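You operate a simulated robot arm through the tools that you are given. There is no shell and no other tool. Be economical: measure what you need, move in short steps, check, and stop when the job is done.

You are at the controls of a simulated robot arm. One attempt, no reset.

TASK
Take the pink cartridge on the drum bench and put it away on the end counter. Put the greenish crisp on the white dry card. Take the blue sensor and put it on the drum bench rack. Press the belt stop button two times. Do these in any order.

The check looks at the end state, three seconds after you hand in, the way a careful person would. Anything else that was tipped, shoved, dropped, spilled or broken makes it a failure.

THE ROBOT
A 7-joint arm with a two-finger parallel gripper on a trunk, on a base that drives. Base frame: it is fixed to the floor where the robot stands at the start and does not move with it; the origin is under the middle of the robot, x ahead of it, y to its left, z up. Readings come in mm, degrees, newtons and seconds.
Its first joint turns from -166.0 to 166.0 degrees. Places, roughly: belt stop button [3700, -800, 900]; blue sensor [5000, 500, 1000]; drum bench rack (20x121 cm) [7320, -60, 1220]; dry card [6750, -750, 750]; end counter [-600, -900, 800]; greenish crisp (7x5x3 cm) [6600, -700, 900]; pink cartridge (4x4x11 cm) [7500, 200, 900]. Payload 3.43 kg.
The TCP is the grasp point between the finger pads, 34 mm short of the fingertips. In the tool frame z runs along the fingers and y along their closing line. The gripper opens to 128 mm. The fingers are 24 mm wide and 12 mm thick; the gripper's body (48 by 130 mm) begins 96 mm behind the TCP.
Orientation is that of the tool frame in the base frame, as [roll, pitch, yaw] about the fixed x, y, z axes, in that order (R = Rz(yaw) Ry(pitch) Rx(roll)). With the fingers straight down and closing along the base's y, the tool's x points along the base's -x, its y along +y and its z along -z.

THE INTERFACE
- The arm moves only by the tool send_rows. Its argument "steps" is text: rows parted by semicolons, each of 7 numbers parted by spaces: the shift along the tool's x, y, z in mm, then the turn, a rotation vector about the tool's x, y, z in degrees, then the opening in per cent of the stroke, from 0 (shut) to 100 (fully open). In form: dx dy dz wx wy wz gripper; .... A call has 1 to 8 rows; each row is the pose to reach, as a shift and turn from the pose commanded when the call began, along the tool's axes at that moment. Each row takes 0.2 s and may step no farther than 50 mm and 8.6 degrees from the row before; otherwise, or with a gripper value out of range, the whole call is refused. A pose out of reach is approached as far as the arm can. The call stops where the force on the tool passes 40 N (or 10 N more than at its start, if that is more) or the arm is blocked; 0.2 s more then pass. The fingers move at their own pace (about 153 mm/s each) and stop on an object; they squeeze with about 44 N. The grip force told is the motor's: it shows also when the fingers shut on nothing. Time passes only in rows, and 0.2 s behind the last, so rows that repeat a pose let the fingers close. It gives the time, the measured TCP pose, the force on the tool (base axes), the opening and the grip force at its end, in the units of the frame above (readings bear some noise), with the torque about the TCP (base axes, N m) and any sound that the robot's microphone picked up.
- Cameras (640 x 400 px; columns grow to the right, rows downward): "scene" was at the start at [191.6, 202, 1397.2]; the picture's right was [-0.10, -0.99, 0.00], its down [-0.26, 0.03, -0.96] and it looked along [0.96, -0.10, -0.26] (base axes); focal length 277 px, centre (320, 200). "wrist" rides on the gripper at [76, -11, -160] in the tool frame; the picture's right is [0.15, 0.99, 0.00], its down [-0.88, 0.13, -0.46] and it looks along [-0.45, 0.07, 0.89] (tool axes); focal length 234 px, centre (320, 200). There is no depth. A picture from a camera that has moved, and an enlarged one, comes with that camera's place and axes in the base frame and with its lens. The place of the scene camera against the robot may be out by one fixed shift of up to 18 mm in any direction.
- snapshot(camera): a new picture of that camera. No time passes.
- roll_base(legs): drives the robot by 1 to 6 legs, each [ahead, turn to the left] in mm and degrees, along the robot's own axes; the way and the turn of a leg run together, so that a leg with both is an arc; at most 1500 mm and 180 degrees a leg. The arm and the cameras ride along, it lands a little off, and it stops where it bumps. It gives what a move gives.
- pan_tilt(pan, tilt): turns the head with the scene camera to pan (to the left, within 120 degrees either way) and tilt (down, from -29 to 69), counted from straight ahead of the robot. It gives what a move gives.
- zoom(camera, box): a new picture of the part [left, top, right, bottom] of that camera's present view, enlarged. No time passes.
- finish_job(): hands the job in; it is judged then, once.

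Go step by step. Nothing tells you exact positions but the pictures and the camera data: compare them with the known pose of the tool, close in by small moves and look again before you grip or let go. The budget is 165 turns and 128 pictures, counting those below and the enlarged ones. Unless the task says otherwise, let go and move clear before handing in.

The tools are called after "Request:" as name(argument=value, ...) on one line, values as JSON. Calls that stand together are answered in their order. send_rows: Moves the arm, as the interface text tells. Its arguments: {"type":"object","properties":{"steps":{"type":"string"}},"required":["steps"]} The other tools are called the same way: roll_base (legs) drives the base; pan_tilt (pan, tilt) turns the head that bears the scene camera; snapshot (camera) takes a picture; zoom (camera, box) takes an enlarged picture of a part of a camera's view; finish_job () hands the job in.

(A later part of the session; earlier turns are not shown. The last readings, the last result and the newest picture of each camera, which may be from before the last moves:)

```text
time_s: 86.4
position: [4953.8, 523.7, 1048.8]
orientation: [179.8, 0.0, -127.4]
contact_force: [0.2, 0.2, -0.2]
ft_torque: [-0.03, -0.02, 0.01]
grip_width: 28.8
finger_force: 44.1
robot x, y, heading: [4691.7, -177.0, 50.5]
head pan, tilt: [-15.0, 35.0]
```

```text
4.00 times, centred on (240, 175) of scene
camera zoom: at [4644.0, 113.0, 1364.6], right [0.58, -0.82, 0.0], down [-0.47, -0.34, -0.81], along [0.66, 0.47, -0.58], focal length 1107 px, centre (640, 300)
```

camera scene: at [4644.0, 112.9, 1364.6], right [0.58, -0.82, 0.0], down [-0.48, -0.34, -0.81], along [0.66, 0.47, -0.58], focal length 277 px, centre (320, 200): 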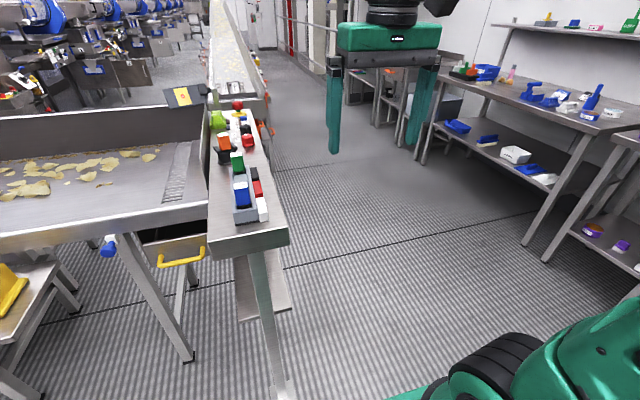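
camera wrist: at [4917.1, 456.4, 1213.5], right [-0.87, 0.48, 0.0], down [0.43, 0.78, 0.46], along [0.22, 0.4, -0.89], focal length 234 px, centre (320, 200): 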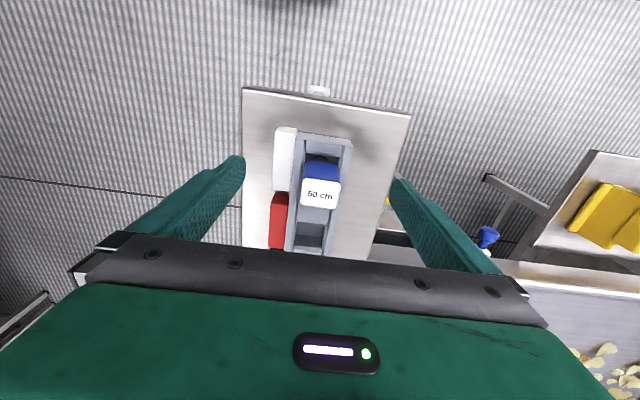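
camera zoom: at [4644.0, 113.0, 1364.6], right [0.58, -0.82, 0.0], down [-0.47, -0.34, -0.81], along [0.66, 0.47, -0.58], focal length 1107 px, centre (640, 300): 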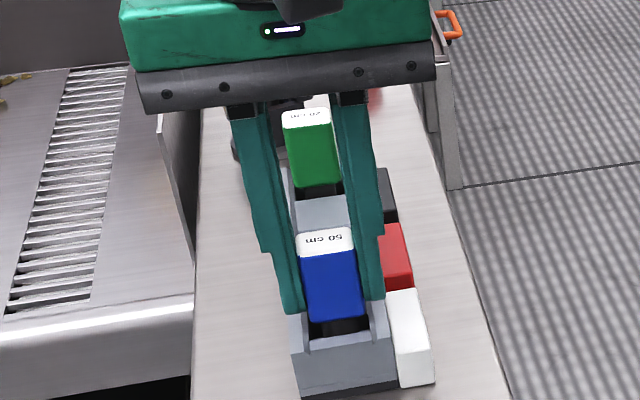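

Gripped at 28.8 mm. Lifting straight up slowly and checking.

Request:
send_rows(steps="0 0 -8 0 0 0 0; 0 0 -20 0 0 0 0; 0 0 -40 0 0 0 0; 0 0 -65 0 0 0 0; 0 0 -100 0 0 0 0; 0 0 -140 0 0 0 0")

Request:
zoom(camera="scene", box=[160, 65, 320, 225])

Request:
snapshot(camera="wrist")

```text
time_s: 87.8
position: [4954.8, 521.8, 1189.3]
orientation: [179.8, -0.1, -127.4]
contact_force: [0.4, 0.6, -0.7]
ft_torque: [-0.03, 0.0, 0.0]
grip_width: 29.0
finger_force: 44.2
robot x, y, heading: [4691.6, -179.2, 50.6]
head pan, tilt: [-15.0, 35.0]
```

```text
2.50 times, centred on (240, 145) of scene
camera zoom: at [4644.1, 113.2, 1364.6], right [0.58, -0.82, 0.0], down [-0.47, -0.34, -0.81], along [0.66, 0.47, -0.58], focal length 692 px, centre (520, 338)
```

zoom: 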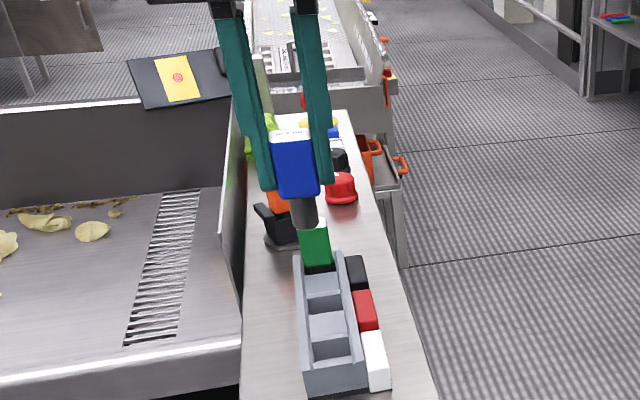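

```text
88 pictures are left
camera wrist: at [4916.5, 456.0, 1349.9], right [-0.87, 0.48, 0.0], down [0.43, 0.78, 0.46], along [0.22, 0.4, -0.89], focal length 234 px, centre (320, 200)
```

wrist: 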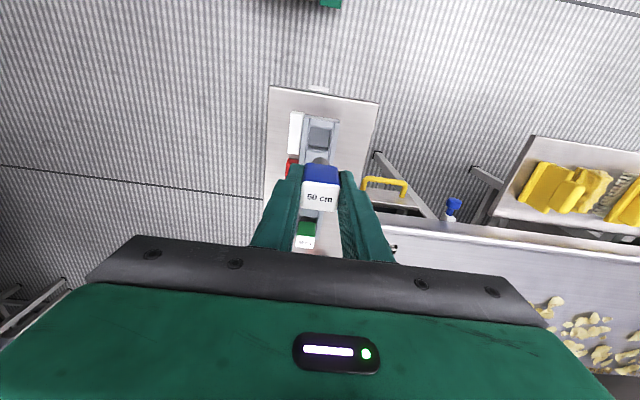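

The sensor came out cleanly. I'll pull the arm in, raise it, and drive around the table toward the drum bench.

Request:
send_rows(steps="25 -15 -35 0 0 0 0; 50 -30 -70 0 0 0 0; 75 -45 -95 0 0 0 0; 100 -60 -115 0 0 0 0; 125 -75 -130 0 0 0 0; 150 -90 -130 0 0 0 0")

Request:
roll_base(legs=[[0, -45], [900, 0]])

Request:
pan_tilt(pan=10, tilt=20)

Request:
snapshot(camera="scene")

Request:
pan_tilt(pan=-40, tilt=20)

Request:
snapshot(camera="scene")

```text
time_s: 89.2
position: [4936.0, 349.3, 1320.6]
orientation: [179.9, 0.0, -127.4]
contact_force: [-0.1, 1.0, -1.8]
ft_torque: [-0.05, 0.03, -0.01]
grip_width: 28.9
finger_force: 44.3
robot x, y, heading: [4694.7, -176.2, 50.4]
head pan, tilt: [-15.0, 35.0]
```

```text
time_s: 96.4
position: [6150.0, 129.2, 1320.1]
orientation: [179.9, 0.0, -171.6]
contact_force: [-0.3, -0.3, -1.2]
ft_torque: [0.02, 0.0, -0.03]
grip_width: 28.9
finger_force: 44.1
robot x, y, heading: [5608.7, -79.1, 6.1]
head pan, tilt: [-15.0, 35.0]
```

```text
time_s: 97.3
position: [6133.2, 127.1, 1326.8]
orientation: [180.0, 0.7, -171.5]
contact_force: [-0.2, 1.0, -0.2]
ft_torque: [-0.01, 0.0, 0.0]
grip_width: 28.9
finger_force: 44.4
robot x, y, heading: [5605.4, -77.5, 5.9]
head pan, tilt: [10.0, 20.0]
```

```text
87 pictures are left
camera scene: at [5772.3, 198.0, 1388.3], right [0.28, -0.96, 0.0], down [-0.34, -0.1, -0.93], along [0.9, 0.26, -0.36], focal length 277 px, centre (320, 200)
```

scene: 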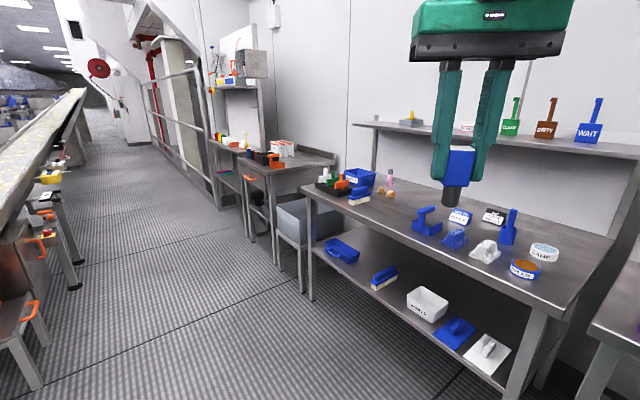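

```text
time_s: 98.5
position: [6132.6, 127.6, 1327.1]
orientation: [179.9, 0.7, -171.4]
contact_force: [-0.5, 0.0, -0.2]
ft_torque: [0.01, 0.02, -0.02]
grip_width: 28.7
finger_force: 43.9
robot x, y, heading: [5605.5, -79.2, 6.4]
head pan, tilt: [-40.0, 20.0]
```

```text
86 pictures are left
camera scene: at [5760.2, 120.4, 1388.7], right [-0.56, -0.83, 0.01], down [-0.3, 0.19, -0.94], along [0.78, -0.52, -0.35], focal length 277 px, centre (320, 200)
```

scene: 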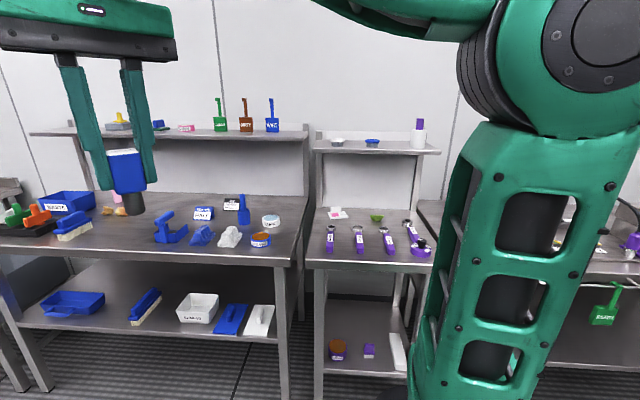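

I see the drum bench with its rack (scoops on it), the pink cylinder at the back under the rack, and a smaller table with a green crisp and a card. Zooming.

Request:
zoom(camera="scene", box=[305, 100, 445, 270])

Request:
zoom(camera="scene", box=[20, 90, 310, 270])

Request:
pan_tilt(pan=10, tilt=20)

Request:
zoom(camera="scene", box=[300, 80, 480, 220])

```text
2.35 times, centred on (375, 185) of scene
camera zoom: at [5760.2, 120.4, 1388.7], right [-0.56, -0.83, 0.01], down [-0.3, 0.19, -0.94], along [0.78, -0.52, -0.35], focal length 651 px, centre (191, 235)
```

zoom: 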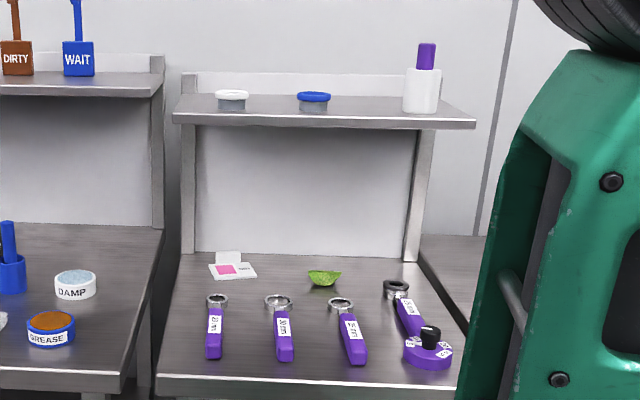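

```text
2.21 times, centred on (165, 180) of scene
camera zoom: at [5760.2, 120.4, 1388.7], right [-0.56, -0.83, 0.01], down [-0.3, 0.19, -0.94], along [0.78, -0.52, -0.35], focal length 611 px, centre (662, 244)
```

zoom: 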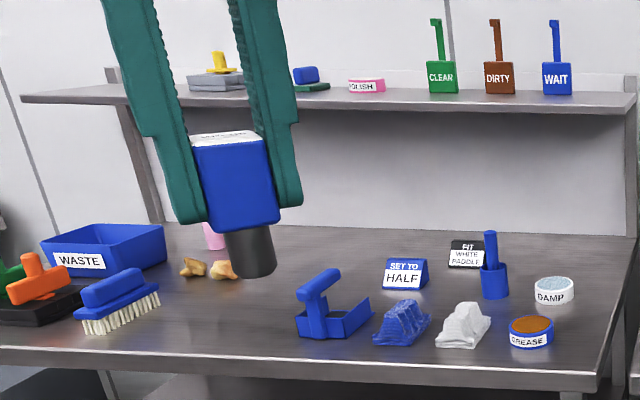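

```text
time_s: 99.7
position: [6132.2, 126.8, 1327.9]
orientation: [179.9, 0.8, -171.5]
contact_force: [0.0, -0.1, -0.6]
ft_torque: [0.02, 0.0, -0.02]
grip_width: 29.0
finger_force: 44.6
robot x, y, heading: [5609.8, -75.9, 6.2]
head pan, tilt: [10.0, 20.0]
```

```text
2.86 times, centred on (390, 150) of scene
camera zoom: at [5772.2, 198.0, 1388.4], right [0.28, -0.96, 0.0], down [-0.34, -0.1, -0.94], along [0.9, 0.26, -0.35], focal length 791 px, centre (120, 343)
```

zoom: 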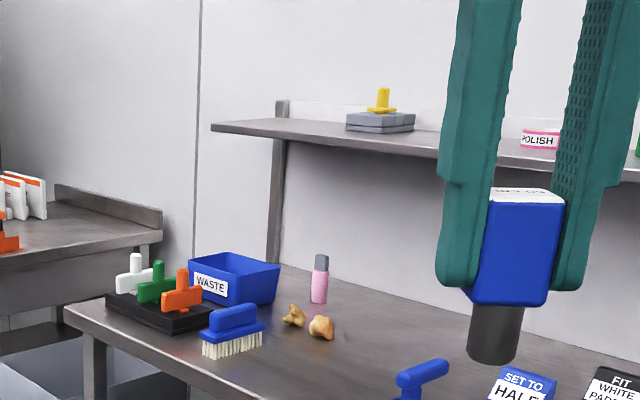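

The free left end of the rack (left of the yellow item) suits the sensor. I'll drive along the bench and turn to face it.

Request:
roll_base(legs=[[0, 39], [1440, 0], [0, -84.2]])

Request:
pan_tilt(pan=-5, tilt=15)

Request:
snapshot(camera="scene")

```text
time_s: 113.0
position: [7117.6, 707.7, 1327.0]
orientation: [179.9, 0.7, 143.1]
contact_force: [0.3, -0.1, -0.4]
ft_torque: [0.02, 0.01, -0.01]
grip_width: 28.7
finger_force: 44.3
robot x, y, heading: [6621.2, 950.8, -39.3]
head pan, tilt: [10.0, 20.0]
```

```text
time_s: 113.8
position: [7106.3, 717.7, 1334.6]
orientation: [180.0, 1.5, 143.1]
contact_force: [-0.1, 0.1, -0.5]
ft_torque: [-0.01, 0.04, 0.0]
grip_width: 29.1
finger_force: 44.0
robot x, y, heading: [6611.1, 954.1, -39.5]
head pan, tilt: [-5.0, 15.0]
```

```text
82 pictures are left
camera scene: at [6907.7, 1002.9, 1396.5], right [-0.7, -0.72, 0.0], down [-0.2, 0.19, -0.96], along [0.69, -0.67, -0.27], focal length 277 px, centre (320, 200)
```

scene: 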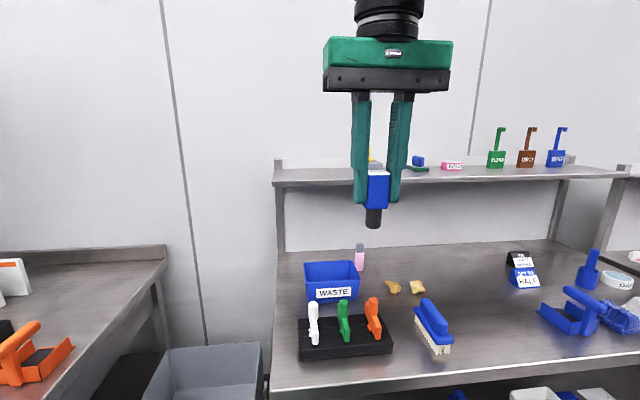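

The rack's left end is at about u-depth 5540, with free space left of the yellow item. I'll drive 180 mm closer.

Request:
roll_base(legs=[[180, 0]])

Request:
pan_tilt(pan=-5, tilt=15)

Request:
snapshot(camera="scene")

Request:
snapshot(camera="wrist")

```text
time_s: 115.3
position: [7250.0, 601.1, 1334.1]
orientation: [179.9, 1.6, 143.1]
contact_force: [0.5, 0.0, -0.5]
ft_torque: [-0.01, 0.01, -0.03]
grip_width: 29.1
finger_force: 44.0
robot x, y, heading: [6757.8, 834.5, -39.2]
head pan, tilt: [-5.0, 15.0]
```

```text
time_s: 115.9
position: [7235.2, 611.8, 1340.0]
orientation: [-179.9, 2.2, 143.1]
contact_force: [0.1, 0.6, -1.3]
ft_torque: [-0.02, 0.01, 0.01]
grip_width: 28.9
finger_force: 44.2
robot x, y, heading: [6760.5, 836.5, -39.2]
head pan, tilt: [-5.0, 15.0]
```

```text
81 pictures are left
camera scene: at [7050.3, 886.2, 1396.5], right [-0.7, -0.72, 0.0], down [-0.2, 0.19, -0.96], along [0.69, -0.67, -0.27], focal length 277 px, centre (320, 200)
```

scene: 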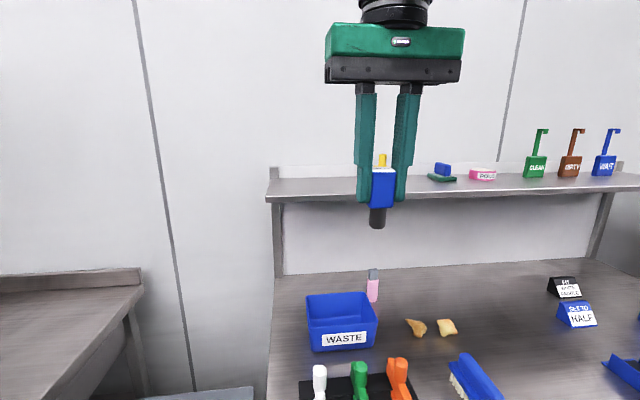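

```text
80 pictures are left
camera wrist: at [7162.5, 653.0, 1497.8], right [0.48, 0.88, -0.01], down [0.77, -0.41, 0.49], along [0.43, -0.24, -0.87], focal length 234 px, centre (320, 200)
```

wrist: 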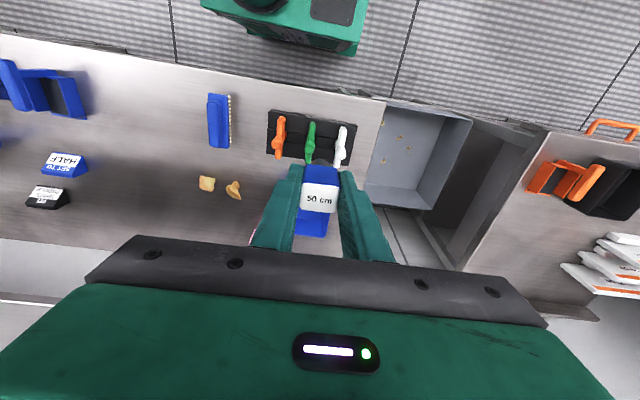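

The rack front edge is at depth ~5615; I'll creep 45 mm closer, then extend the arm over the rack's left end.

Request:
roll_base(legs=[[45, 0]])

Request:
send_rows(steps="0 0 -25 0 1.1 0 0; 0 0 -50 0 2.2 0 0; 0 0 -50 0 2.2 0 0")

```text
time_s: 116.8
position: [7269.5, 584.1, 1340.5]
orientation: [-179.9, 2.2, 143.1]
contact_force: [0.1, 0.1, -1.5]
ft_torque: [0.03, 0.0, 0.0]
grip_width: 28.8
finger_force: 43.6
robot x, y, heading: [6795.1, 807.0, -39.2]
head pan, tilt: [-5.0, 15.0]
```

```text
time_s: 117.3
position: [7243.9, 605.5, 1381.8]
orientation: [179.7, 2.9, 142.8]
contact_force: [0.9, 0.1, -0.4]
ft_torque: [0.01, 0.01, 0.0]
grip_width: 29.2
finger_force: 44.4
out of reach, approached as far as the arm can: row 2
robot x, y, heading: [6792.6, 805.8, -39.3]
head pan, tilt: [-5.0, 15.0]
stopped in row 2: the force on the tool passed its limit at 142 N (the readings are from after the stop); the commanded pose is now the measured one
```

The arm hit a limit close-in at that height; I'll check the view and extend forward instead.

Request:
snapshot(camera="scene")

Request:
send_rows(steps="-20 0 5 0 0 0 0; -50 0 10 0 0.5 0 0; -90 0 10 0 1 0 0; -130 0 10 0 1.5 0 0; -170 0 10 0 2 0 0; -200 0 10 0 2.5 0 0")

Request:
snapshot(camera="scene")

```text
79 pictures are left
camera scene: at [7084.5, 858.1, 1396.5], right [-0.7, -0.72, 0.0], down [-0.2, 0.19, -0.96], along [0.69, -0.67, -0.27], focal length 277 px, centre (320, 200)
```

scene: 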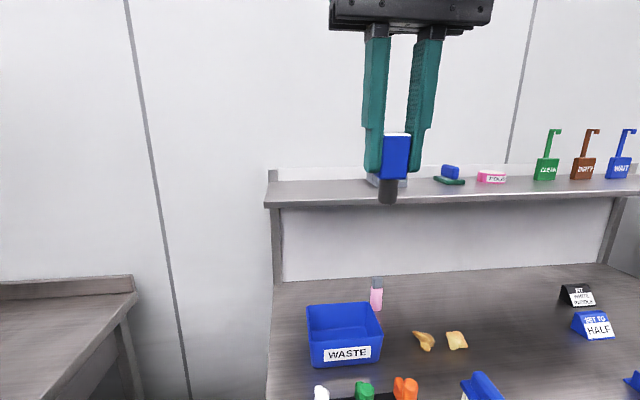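

```text
time_s: 117.7
position: [7238.2, 609.3, 1386.3]
orientation: [179.5, 3.9, 142.3]
contact_force: [0.1, -0.3, -0.4]
ft_torque: [0.03, -0.04, 0.0]
grip_width: 28.9
finger_force: 44.0
robot x, y, heading: [6796.6, 808.2, -39.1]
head pan, tilt: [-5.0, 15.0]
stopped in row 1: the force on the tool passed its limit at 49 N (the readings are from after the stop); the commanded pose is now the measured one
```

```text
78 pictures are left
camera scene: at [7084.0, 858.2, 1396.6], right [-0.7, -0.72, 0.0], down [-0.19, 0.19, -0.96], along [0.69, -0.67, -0.27], focal length 277 px, centre (320, 200)
```

scene: 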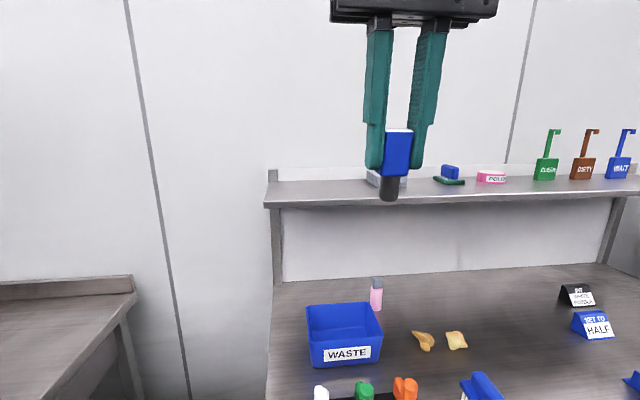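

The arm is near a joint limit (no collision visible). I'll ease down and forward in small steps.

Request:
send_rows(steps="0 0 8 0 0 0 0; 0 0 16 0 0 0 0; -5 0 26 0 0 0 0; -15 0 38 0 0 0 0; -25 0 45 0 0 0 0; -35 0 50 0 0 0 0")

```text
time_s: 119.1
position: [7270.6, 584.4, 1335.8]
orientation: [179.7, 3.7, 142.3]
contact_force: [-0.6, 0.0, -0.6]
ft_torque: [-0.01, -0.02, 0.0]
grip_width: 29.0
finger_force: 43.8
robot x, y, heading: [6793.6, 804.8, -39.5]
head pan, tilt: [-5.0, 15.0]
```

Working again. Extending forward toward the rack's left end, levelling the tool on the way.

Request:
send_rows(steps="-45 3 0 0 0 0 0; -90 6 -5 0 0 0 0; -135 9 -10 0 0.5 0 0; -180 12 -10 0 1 0 0; -225 14 -10 0 1.7 0 0; -270 16 -10 0 2.4 0 0; -310 18 -5 0 3 0 0; -350 20 0 0 3.7 0 0")

Request:
snapshot(camera="scene")

Request:
snapshot(camera="wrist")

```text
time_s: 120.0
position: [7388.6, 508.7, 1366.9]
orientation: [179.4, 4.4, 142.2]
contact_force: [3.9, 7.5, -5.9]
ft_torque: [-1.42, 0.27, -0.77]
grip_width: 28.9
finger_force: 44.4
robot x, y, heading: [6791.9, 805.4, -39.1]
head pan, tilt: [-5.0, 15.0]
stopped in row 4: the force on the tool passed its limit at 80 N (the readings are from after the stop); the commanded pose is now the measured one
```

```text
77 pictures are left
camera scene: at [7082.0, 859.9, 1397.0], right [-0.7, -0.72, 0.0], down [-0.19, 0.19, -0.96], along [0.69, -0.67, -0.27], focal length 277 px, centre (320, 200)
```

scene: 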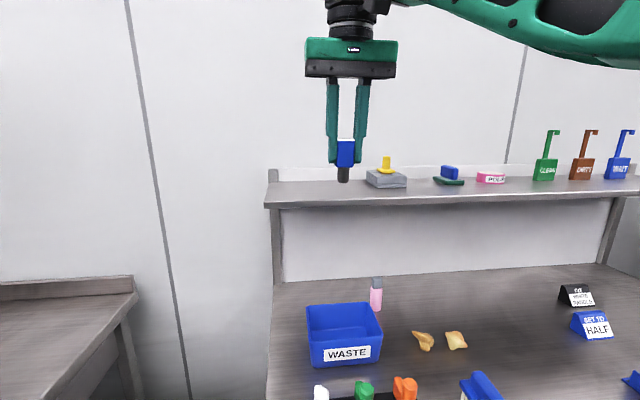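

```text
76 pictures are left
camera wrist: at [7310.9, 553.2, 1521.0], right [0.49, 0.87, 0.0], down [0.74, -0.42, 0.52], along [0.46, -0.26, -0.85], focal length 234 px, centre (320, 200)
```

wrist: 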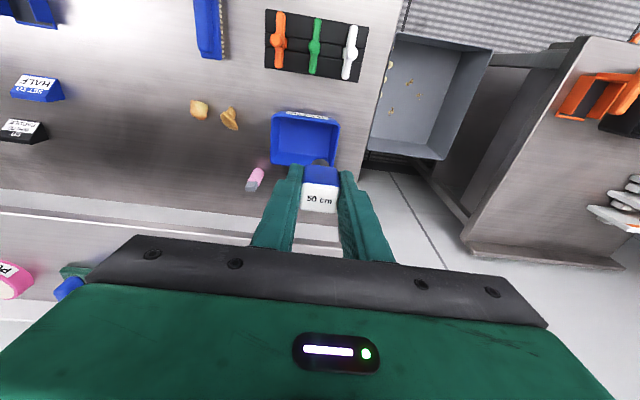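

It moved well; the force looks dynamic (nothing is touched). Continuing more gently.

Request:
send_rows(steps="0 0 0 0 0 0 0; -20 0 0 0 0.5 0 0; -40 0 0 0 1 0 0; -65 2 0 0 1.5 0 0; -90 4 0 0 2 0 0; -115 6 0 0 2.5 0 0; -140 8 0 0 3 0 0; -165 10 0 0 3.5 0 0")

```text
time_s: 120.6
position: [7383.6, 514.4, 1376.0]
orientation: [179.1, 5.2, 142.0]
contact_force: [3.5, 9.2, -4.0]
ft_torque: [-1.76, 0.35, -0.93]
grip_width: 28.9
finger_force: 44.0
robot x, y, heading: [6793.8, 807.5, -39.2]
head pan, tilt: [-5.0, 15.0]
stopped in row 2: the force on the tool passed its limit at 71 N (the readings are from after the stop); the commanded pose is now the measured one
```

A small persistent contact suggests the wrist folds against its own limit this high; I'll lower about 60 mm first.

Request:
send_rows(steps="0 0 10 0 0 0 0; 0 0 20 0 0 0 0; 0 0 32 0 0 0 0; 0 0 44 0 0 0 0; 0 0 56 0 0 0 0; 0 0 66 0 0 0 0")

Request:
pan_tilt(pan=-15, tilt=-10)

Request:
snapshot(camera="scene")

```text
time_s: 122.0
position: [7390.2, 510.0, 1308.6]
orientation: [179.2, 5.0, 141.9]
contact_force: [0.1, -0.5, -1.0]
ft_torque: [-0.03, 0.01, 0.0]
grip_width: 28.8
finger_force: 43.8
robot x, y, heading: [6793.3, 807.5, -39.4]
head pan, tilt: [-5.0, 15.0]
```

```text
time_s: 122.8
position: [7390.0, 510.1, 1307.3]
orientation: [179.1, 4.9, 142.0]
contact_force: [-0.5, -0.1, -1.2]
ft_torque: [-0.01, 0.01, -0.01]
grip_width: 28.6
finger_force: 43.9
robot x, y, heading: [6795.6, 805.8, -39.5]
head pan, tilt: [-15.0, -10.0]
```

```text
75 pictures are left
camera scene: at [7067.7, 854.3, 1436.0], right [-0.81, -0.58, 0.0], down [0.09, -0.13, -0.99], along [0.58, -0.8, 0.16], focal length 277 px, centre (320, 200)
```

scene: 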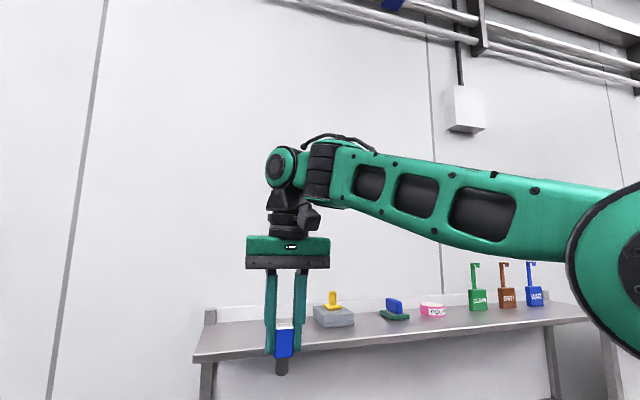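

Contact is gone; it was the wrist camera meeting the forearm. I'll turn the gripper 90° about its axis so the camera faces left, away from the forearm.

Request:
send_rows(steps="0 0 0 0 0 8.4 0; 0 0 0 0 0 16.8 0; 0 0 0 0 0 25.2 0; 0 0 0 0 0 33.6 0; 0 0 0 0 0 42 0; 0 0 0 0 0 50.4 0; 0 0 0 0 0 58.8 0; 0 0 0 0 0 67.2 0")

Request:
send_rows(steps="0 0 0 0 0 8 0; 0 0 0 0 0 16 0; 0 0 0 0 0 24 0; 0 0 0 0 0 24 0")

Request:
snapshot(camera="scene")

```text
time_s: 124.7
position: [7391.1, 510.6, 1308.3]
orientation: [175.3, 1.1, 74.6]
contact_force: [-0.4, -0.2, -1.0]
ft_torque: [0.01, -0.01, -0.04]
grip_width: 28.7
finger_force: 44.1
robot x, y, heading: [6794.9, 804.8, -39.3]
head pan, tilt: [-15.0, -10.0]
```

```text
time_s: 125.7
position: [7390.8, 509.8, 1308.5]
orientation: [175.2, -0.9, 50.9]
contact_force: [0.0, 0.3, -0.9]
ft_torque: [0.0, 0.03, 0.01]
grip_width: 28.8
finger_force: 44.2
robot x, y, heading: [6793.4, 803.7, -39.4]
head pan, tilt: [-15.0, -10.0]
```

```text
74 pictures are left
camera scene: at [7067.7, 854.3, 1436.1], right [-0.81, -0.58, 0.0], down [0.09, -0.13, -0.99], along [0.58, -0.8, 0.16], focal length 277 px, centre (320, 200)
```

scene: 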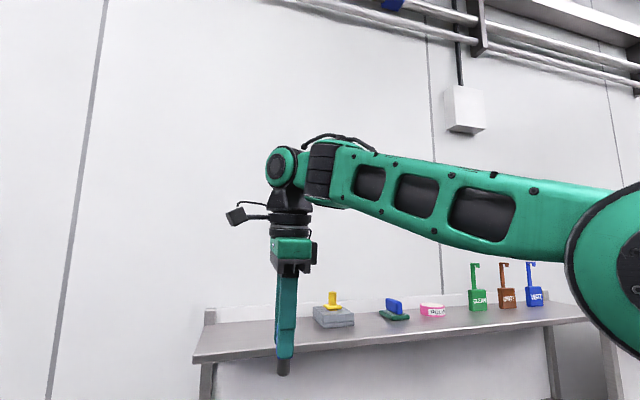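

Now closing direction is along forward; camera is clear. Levelling the tool and extending over the rack.

Request:
send_rows(steps="0 10 -10 1.6 -0.3 0 0; 2 40 -20 3.2 -0.6 0 0; 4 75 -25 4.8 -0.9 0 0; 6 110 -25 4.8 -0.9 0 0; 8 145 -25 4.8 -0.9 0 0; 10 180 -25 4.8 -0.9 0 0")

Request:
snapshot(camera="scene")

Request:
snapshot(camera="wrist")

```text
time_s: 127.0
position: [7469.1, 455.0, 1342.1]
orientation: [179.9, -0.1, 50.9]
contact_force: [-0.4, -0.1, -1.3]
ft_torque: [-0.04, 0.02, -0.01]
grip_width: 28.9
finger_force: 44.4
out of reach, approached as far as the arm can: row 4, 5, 6
robot x, y, heading: [6793.9, 806.4, -39.4]
head pan, tilt: [-15.0, -10.0]
```

```text
73 pictures are left
camera scene: at [7067.8, 854.2, 1436.1], right [-0.81, -0.58, 0.0], down [0.09, -0.13, -0.99], along [0.58, -0.8, 0.16], focal length 277 px, centre (320, 200)
```

scene: 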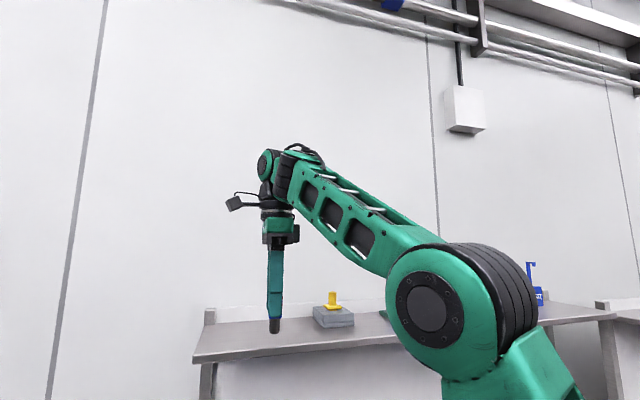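

```text
72 pictures are left
camera wrist: at [7507.4, 520.7, 1502.3], right [0.86, -0.51, 0.0], down [-0.46, -0.77, 0.46], along [-0.23, -0.39, -0.89], focal length 234 px, centre (320, 200)
```

wrist: 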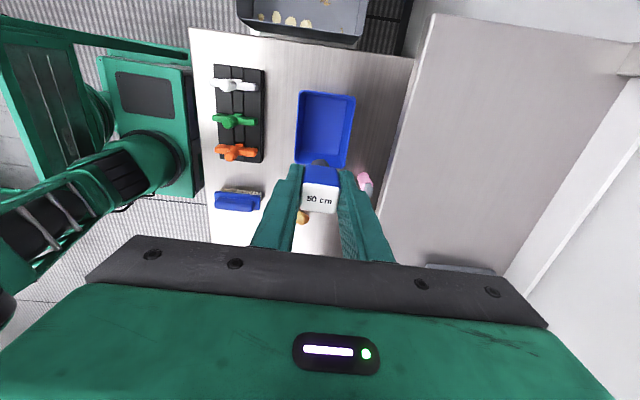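

Straight down this high can't reach the rack. I'll instead turn back and tilt the fingers forward to lay the sensor on the rack. First retract and un-turn.

Request:
send_rows(steps="0 -30 10 0 0 0 0; 0 -60 20 0 0 0 0; 0 -90 30 0 0 0 0; 0 -105 35 0 0 -8.4 0; 0 -110 35 0 0 -16.8 0; 0 -110 35 0 0 -25.2 0; 0 -110 35 0 0 -33.6 0; 0 -110 35 0 0 -42 0")

Request:
send_rows(steps="0 0 0 0 0 -8.4 0; 0 0 0 0 0 -16.8 0; 0 0 0 0 0 -25.2 0; 0 0 0 0 0 -33.6 0; 0 0 0 0 0 -42 0; 0 0 0 0 0 -48.5 0")

```text
time_s: 128.8
position: [7384.3, 524.9, 1306.9]
orientation: [179.9, 0.0, 93.0]
contact_force: [-0.8, -0.4, -0.5]
ft_torque: [0.03, 0.01, 0.01]
grip_width: 28.9
finger_force: 43.5
robot x, y, heading: [6794.6, 808.0, -39.5]
head pan, tilt: [-15.0, -10.0]
```

```text
time_s: 130.2
position: [7384.4, 525.3, 1306.9]
orientation: [-180.0, -0.1, 141.6]
contact_force: [-0.4, 0.0, -0.5]
ft_torque: [0.0, -0.01, 0.02]
grip_width: 28.9
finger_force: 43.7
robot x, y, heading: [6794.0, 803.8, -39.4]
head pan, tilt: [-15.0, -10.0]
```

Now tilting the fingers forward in steps.

Request:
send_rows(steps="0 0 0 0 -8 0 0; 0 0 0 0 -16 0 0; 0 0 0 0 -24 0 0; 0 0 0 0 -32 0 0; 0 0 0 0 -40 0 0; 0 0 0 0 -48 0 0; 0 0 0 0 -56 0 0; 0 0 0 0 -64 0 0")

Request:
snapshot(camera="scene")

```text
time_s: 132.1
position: [7390.4, 524.8, 1307.1]
orientation: [179.8, 14.6, 141.0]
contact_force: [0.9, 0.1, -1.4]
ft_torque: [-0.01, 0.03, -0.04]
grip_width: 29.0
finger_force: 44.2
out of reach, approached as far as the arm can: row 2, 3, 4, 5, 6, 7, 8
robot x, y, heading: [6797.3, 807.0, -39.3]
head pan, tilt: [-15.0, -10.0]
```

```text
71 pictures are left
camera scene: at [7067.7, 854.3, 1436.1], right [-0.81, -0.58, 0.0], down [0.09, -0.13, -0.99], along [0.58, -0.8, 0.16], focal length 277 px, centre (320, 200)
```

scene: 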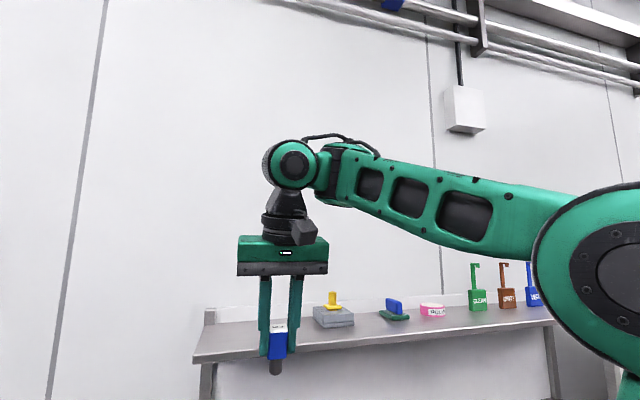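

Request:
send_rows(steps="0 0 0 0 0 0 0")

```text
time_s: 132.4
position: [7390.9, 523.3, 1308.1]
orientation: [179.8, 14.6, 141.1]
contact_force: [-0.6, 0.1, -1.3]
ft_torque: [0.0, 0.0, 0.01]
grip_width: 29.0
finger_force: 44.4
robot x, y, heading: [6796.4, 806.3, -39.4]
head pan, tilt: [-15.0, -10.0]
```

Tilting must go together with moving outward; doing both, keeping well above the rack.

Request:
send_rows(steps="-32 0 3 0 -5.4 0 0; -67 0 4 0 -11.4 0 0; -100.7 0 2.4 0 -17.4 0 0; -134 0 -2.3 0 -23.4 0 0; -166.3 0 -11.5 0 -29.4 0 0; -195.7 0 -21.4 0 -35.4 0 0; -224.5 0 -36.6 0 -41.4 0 0; -250.7 0 -53.6 0 -47.4 0 0")

Request:
pan_tilt(pan=-10, tilt=5)

Request:
snapshot(camera="scene")

Request:
snapshot(camera="wrist")

```text
time_s: 134.2
position: [7567.9, 378.3, 1422.5]
orientation: [179.7, 62.1, 140.9]
contact_force: [-0.5, 0.4, 0.0]
ft_torque: [0.02, 0.04, 0.0]
grip_width: 28.9
finger_force: 44.1
out of reach, approached as far as the arm can: row 1
robot x, y, heading: [6796.2, 807.8, -39.2]
head pan, tilt: [-15.0, -10.0]
```

```text
time_s: 135.0
position: [7569.5, 380.1, 1422.9]
orientation: [179.6, 62.0, 140.8]
contact_force: [-0.8, -0.3, 0.0]
ft_torque: [0.02, 0.03, 0.02]
grip_width: 29.0
finger_force: 43.9
robot x, y, heading: [6796.0, 807.4, -39.4]
head pan, tilt: [-10.0, 5.0]
```

```text
70 pictures are left
camera scene: at [7078.1, 853.3, 1412.8], right [-0.76, -0.65, 0.0], down [-0.07, 0.07, -0.99], along [0.65, -0.75, -0.1], focal length 277 px, centre (320, 200)
```

scene: 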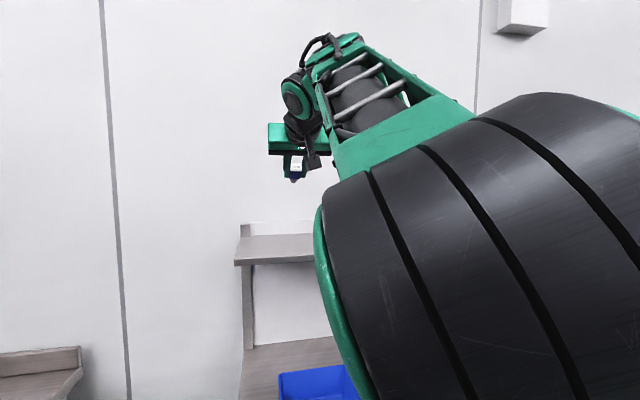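

```text
69 pictures are left
camera wrist: at [7423.6, 482.3, 1430.9], right [0.57, 0.81, -0.13], down [0.09, 0.09, 0.99], along [0.82, -0.57, -0.02], focal length 234 px, centre (320, 200)
```

wrist: 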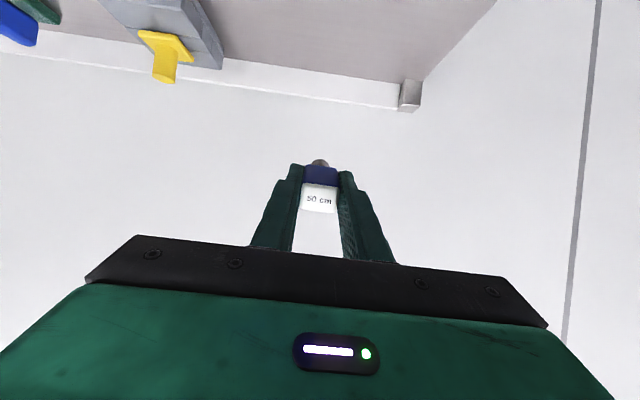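

The sensor is already over the rack's left end (rack depth 5610–5810, end at 5202). Continue tilting to horizontal while lowering to ~1320.

Request:
send_rows(steps="15.8 0 12.9 0 -5.6 0 0; 31.6 0 25.8 0 -11.2 0 0; 47.4 0 38.7 0 -16.8 0 0; 63.2 0 51.6 0 -22.4 0 0; 79 0 64.5 0 -28 0 0; 79 0 64.5 0 -28 0 0")

Request:
snapshot(camera="scene")

Request:
snapshot(camera="wrist")

```text
time_s: 136.4
position: [7580.9, 361.1, 1320.9]
orientation: [76.7, 89.6, 37.4]
contact_force: [0.9, 0.5, -0.9]
ft_torque: [0.05, 0.02, -0.04]
grip_width: 28.9
finger_force: 44.1
robot x, y, heading: [6792.1, 808.9, -39.3]
head pan, tilt: [-10.0, 5.0]
```

```text
68 pictures are left
camera scene: at [7083.0, 860.4, 1419.9], right [-0.7, -0.72, 0.0], down [-0.02, 0.01, -1.0], along [0.72, -0.69, -0.02], focal length 277 px, centre (320, 200)
```

scene: 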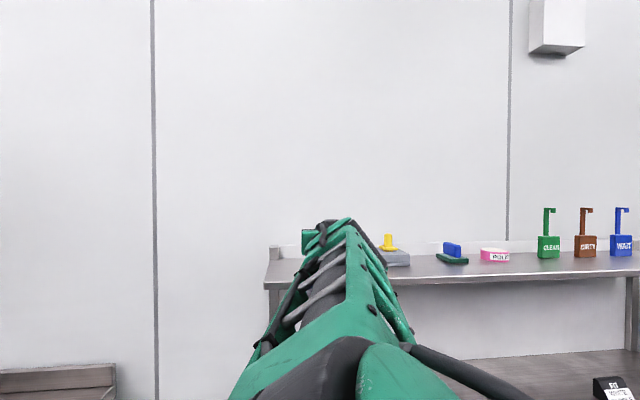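

```text
67 pictures are left
camera wrist: at [7450.2, 455.0, 1246.0], right [0.63, 0.77, -0.14], down [-0.28, 0.39, 0.88], along [0.73, -0.51, 0.45], focal length 234 px, centre (320, 200)
```

wrist: 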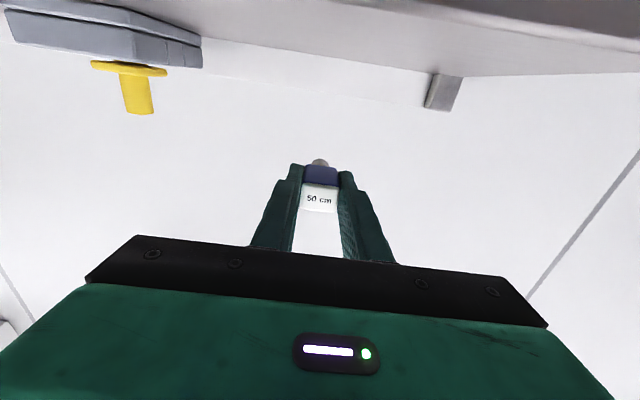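

Horizontal and lined up. Lowering toward the rack surface.

Request:
send_rows(steps="20 0 0 0 0 0 0; 40 0 0 0 0 0 0; 60 0 0 0 0 0 0; 70 0 0 0 0 0 0")

Request:
send_rows(steps="4 0 0 0 0 0 0; 8 0 0 0 0 0 0; 12 0 0 0 0 0 0; 15 0 0 0 0 0 0; 18 0 0 0 0 0 0")

Request:
snapshot(camera="wrist")

```text
time_s: 137.4
position: [7584.2, 367.3, 1250.4]
orientation: [79.7, 89.8, 40.8]
contact_force: [-0.3, 0.3, -0.5]
ft_torque: [0.02, 0.02, 0.0]
grip_width: 28.9
finger_force: 43.4
robot x, y, heading: [6789.8, 806.1, -39.3]
head pan, tilt: [-10.0, 5.0]
```

```text
time_s: 138.6
position: [7583.7, 365.6, 1233.1]
orientation: [89.2, 89.8, 50.3]
contact_force: [-0.4, -1.3, 1.6]
ft_torque: [0.01, 0.2, 0.05]
grip_width: 28.8
finger_force: 44.0
robot x, y, heading: [6798.7, 806.0, -39.4]
head pan, tilt: [-10.0, 5.0]
```

```text
66 pictures are left
camera wrist: at [7452.3, 458.6, 1157.6], right [0.62, 0.77, -0.14], down [-0.27, 0.39, 0.88], along [0.73, -0.51, 0.45], focal length 234 px, centre (320, 200)
```

wrist: 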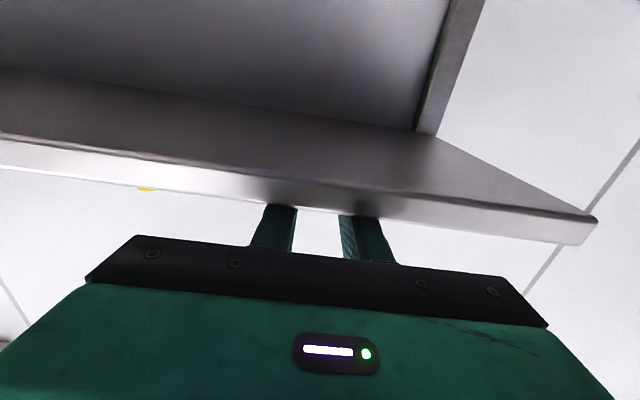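

First light touch appears. Pressing a couple of mm more to confirm contact.

Request:
send_rows(steps="1 0 0 0 0 0 0; 2 0 0 0 0 0 0; 2 0 0 0 0 0 0")

```text
time_s: 139.4
position: [7583.0, 365.8, 1233.6]
orientation: [44.1, 89.7, 5.1]
contact_force: [9.4, -10.3, 24.6]
ft_torque: [0.33, 1.24, 0.37]
grip_width: 28.8
finger_force: 43.9
robot x, y, heading: [6795.7, 806.4, -39.3]
head pan, tilt: [-10.0, 5.0]
```

Firm contact. Ease back 1.5 mm, open a little, and check.

Request:
send_rows(steps="-1.5 0 0 0 0 0 0; -1.5 0 0 0 0 0 30; -1.5 0 0 0 0 0 45; -1.5 0 0 0 0 0 45")

Request:
send_rows(steps="0 0 -15 0 0 0 45; 0 0 -35 0 0 0 45; 0 0 -60 0 0 0 45; 0 0 -85 0 0 0 45; 0 0 -110 0 0 0 45")

Request:
pan_tilt(pan=-5, tilt=5)

Request:
snapshot(camera="scene")

Request:
snapshot(camera="wrist")

```text
time_s: 140.4
position: [7583.4, 368.5, 1232.7]
orientation: [81.4, 89.8, 42.7]
contact_force: [7.9, 12.8, 24.8]
ft_torque: [0.38, 1.35, -0.75]
grip_width: 51.9
finger_force: 0.0
robot x, y, heading: [6793.7, 811.1, -39.2]
head pan, tilt: [-10.0, 5.0]
```

```text
time_s: 141.6
position: [7496.9, 436.5, 1229.7]
orientation: [124.5, 89.7, 85.6]
contact_force: [0.0, -0.3, -0.4]
ft_torque: [-0.02, 0.01, 0.06]
grip_width: 57.5
finger_force: 0.1
robot x, y, heading: [6792.5, 807.9, -39.4]
head pan, tilt: [-10.0, 5.0]
```

```text
time_s: 142.3
position: [7496.1, 436.3, 1231.6]
orientation: [74.9, 89.7, 36.0]
contact_force: [0.9, 0.3, 0.7]
ft_torque: [0.03, -0.01, -0.02]
grip_width: 57.4
finger_force: 0.1
robot x, y, heading: [6794.8, 807.6, -39.5]
head pan, tilt: [-5.0, 5.0]
```

```text
65 pictures are left
camera scene: at [7083.8, 858.8, 1412.7], right [-0.7, -0.72, 0.0], down [-0.07, 0.07, -0.99], along [0.71, -0.7, -0.1], focal length 277 px, centre (320, 200)
```

scene: 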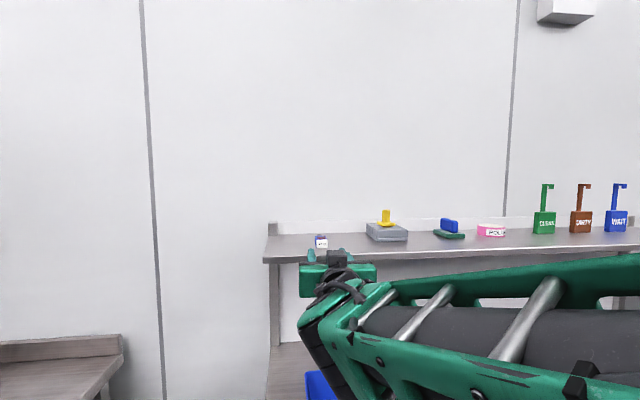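

```text
64 pictures are left
camera wrist: at [7365.8, 528.7, 1156.5], right [0.62, 0.77, -0.14], down [-0.28, 0.39, 0.88], along [0.73, -0.51, 0.45], focal length 234 px, centre (320, 200)
```

wrist: 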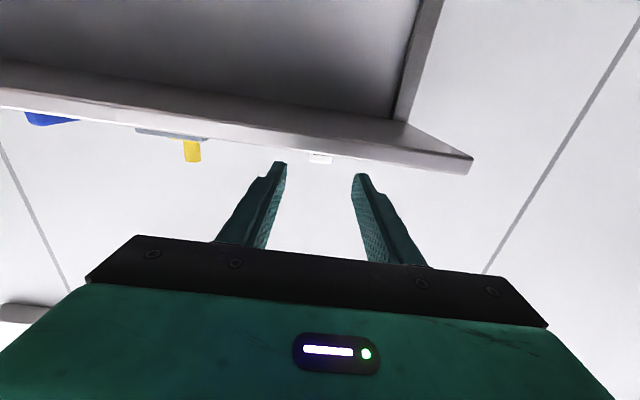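

The sensor lies safely on the rack. Next the crisp; I retract the arm back to a vertical pose first.

Request:
send_rows(steps="7.3 0 -14.4 0 8.2 0 45; 14.6 0 -28.8 0 16.4 0 45; 21.9 0 -43.2 0 24.6 0 45; 29.2 0 -57.6 0 32.8 0 45; 36.5 0 -72 0 41 0 45; 43.8 0 -86.4 0 49.2 0 45; 51.1 0 -100.8 0 57.4 0 45; 58.4 0 -115.2 0 65.6 0 45")

Request:
send_rows(steps="16 0 1 0 8.1 0 60; 32 0 1.5 0 16.2 0 80; 48 0 2.2 0 24.4 0 100; 48 0 2.2 0 24.4 0 100")

Request:
pan_tilt(pan=-5, tilt=22)

Request:
snapshot(camera="scene")

Request:
snapshot(camera="wrist")

```text
time_s: 144.1
position: [7407.7, 511.4, 1175.5]
orientation: [179.9, 24.4, 141.1]
contact_force: [-0.7, 5.4, 1.3]
ft_torque: [-0.53, 0.04, -0.15]
grip_width: 57.8
finger_force: 0.1
robot x, y, heading: [6791.3, 809.8, -39.2]
head pan, tilt: [-5.0, 5.0]
```

```text
time_s: 145.1
position: [7379.2, 534.8, 1152.9]
orientation: [179.9, 0.0, 141.3]
contact_force: [0.1, -0.8, 0.2]
ft_torque: [-0.01, 0.0, -0.02]
grip_width: 127.9
finger_force: 0.0
robot x, y, heading: [6793.1, 806.2, -39.3]
head pan, tilt: [-5.0, 5.0]
```

```text
time_s: 145.9
position: [7378.6, 534.8, 1152.1]
orientation: [179.9, 0.1, 141.2]
contact_force: [0.6, -0.3, -0.4]
ft_torque: [-0.02, 0.02, 0.0]
grip_width: 128.1
finger_force: 0.2
robot x, y, heading: [6791.8, 807.0, -39.1]
head pan, tilt: [-5.0, 22.0]
```

```text
63 pictures are left
camera scene: at [7084.3, 858.3, 1385.2], right [-0.7, -0.72, 0.0], down [-0.28, 0.27, -0.92], along [0.66, -0.64, -0.39], focal length 277 px, centre (320, 200)
```

scene: 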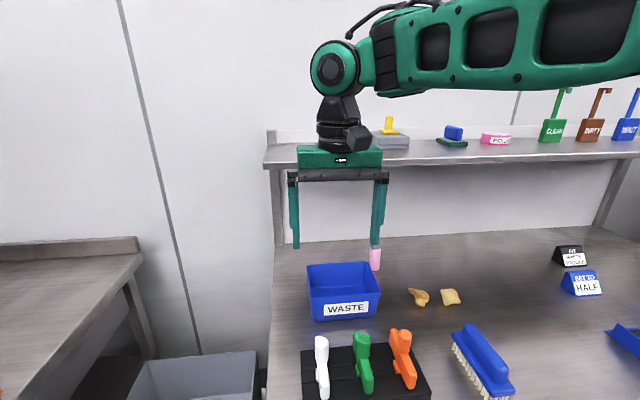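

```text
62 pictures are left
camera wrist: at [7313.2, 574.3, 1312.5], right [0.51, 0.86, 0.0], down [0.77, -0.45, 0.46], along [0.39, -0.23, -0.89], focal length 234 px, centre (320, 200)
```

wrist: 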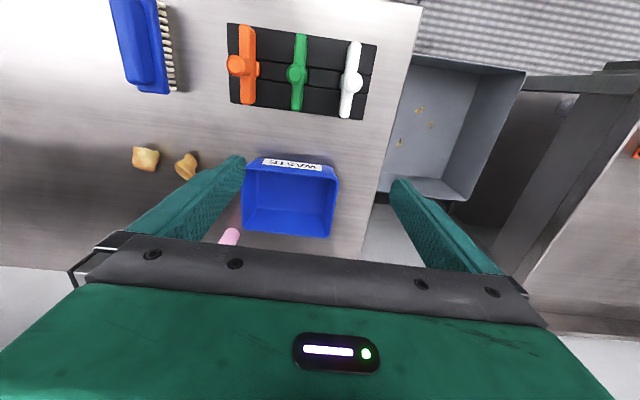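

Now the crisp: backing off, driving along the benches to the small table, and facing it.

Request:
roll_base(legs=[[-260, 0], [0, -90], [1260, 0], [0, 90]])

Request:
pan_tilt(pan=-15, tilt=20)

Request:
snapshot(camera="scene")

```text
time_s: 149.4
position: [7014.1, 513.6, 1167.4]
orientation: [179.9, 1.6, 118.0]
contact_force: [0.4, -0.7, -0.3]
ft_torque: [0.12, 0.08, 0.02]
grip_width: 127.6
finger_force: 0.1
robot x, y, heading: [6597.7, 977.1, -62.7]
head pan, tilt: [-5.0, 22.0]
stopped in leg 2: the robot was blocked; the commanded pose is now the measured one
```

```text
time_s: 150.1
position: [7015.3, 511.6, 1167.7]
orientation: [179.9, 1.4, 117.9]
contact_force: [0.4, 0.2, 0.7]
ft_torque: [0.0, -0.01, -0.01]
grip_width: 127.8
finger_force: 0.0
robot x, y, heading: [6597.2, 975.7, -62.8]
head pan, tilt: [-15.0, 20.0]
```

```text
61 pictures are left
camera scene: at [6865.9, 898.7, 1388.4], right [-0.98, -0.21, 0.0], down [-0.08, 0.35, -0.94], along [0.2, -0.91, -0.35], focal length 277 px, centre (320, 200)
```

scene: 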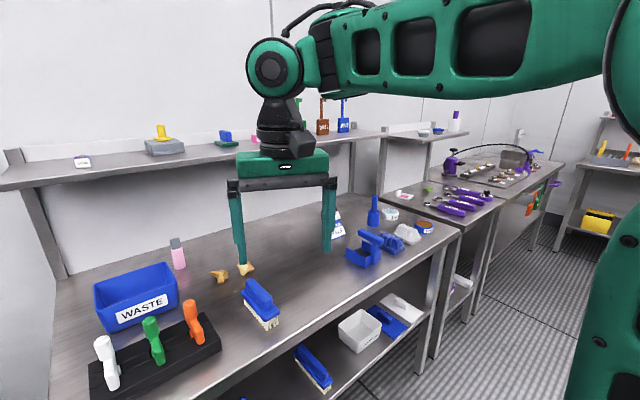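

The turn was blocked after 24°. I'll look behind-left to see what it touches.

Request:
pan_tilt(pan=118, tilt=35)

Request:
snapshot(camera="scene")

Request:
pan_tilt(pan=-118, tilt=40)

Request:
snapshot(camera="scene")

```text
time_s: 152.3
position: [7016.0, 512.6, 1167.8]
orientation: [179.8, 1.5, 117.9]
contact_force: [0.4, 0.0, -0.1]
ft_torque: [0.02, 0.02, -0.03]
grip_width: 127.9
finger_force: 0.0
robot x, y, heading: [6596.6, 972.7, -62.8]
head pan, tilt: [118.0, 35.0]
```

```text
60 pictures are left
camera scene: at [6896.1, 1062.3, 1366.4], right [0.82, -0.57, -0.01], down [-0.33, -0.46, -0.82], along [0.46, 0.68, -0.57], focal length 277 px, centre (320, 200)
```

scene: 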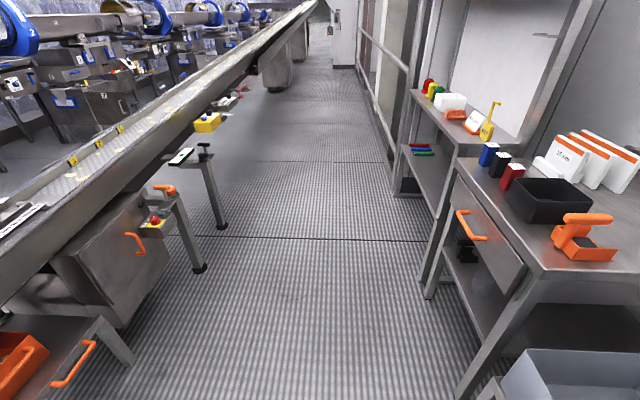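

```text
time_s: 155.6
position: [7014.4, 513.0, 1166.8]
orientation: [179.9, 1.5, 117.9]
contact_force: [-0.1, 0.0, -0.4]
ft_torque: [0.02, 0.02, -0.02]
grip_width: 127.9
finger_force: 0.0
robot x, y, heading: [6595.8, 974.9, -62.6]
head pan, tilt: [-118.0, 40.0]
```

```text
59 pictures are left
camera scene: at [6760.8, 991.1, 1358.8], right [0.01, 1.0, 0.01], down [0.64, 0.0, -0.77], along [-0.77, 0.02, -0.64], focal length 277 px, centre (320, 200)
```

scene: 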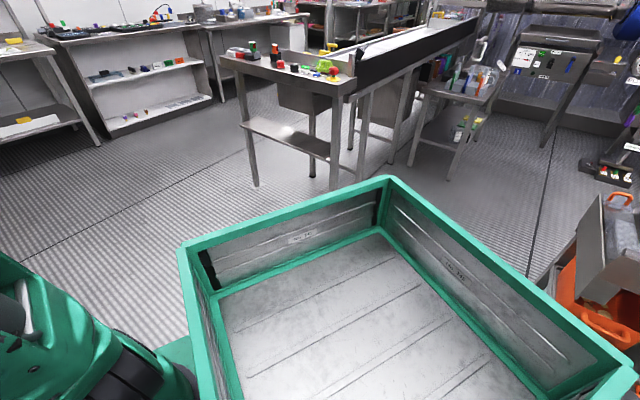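

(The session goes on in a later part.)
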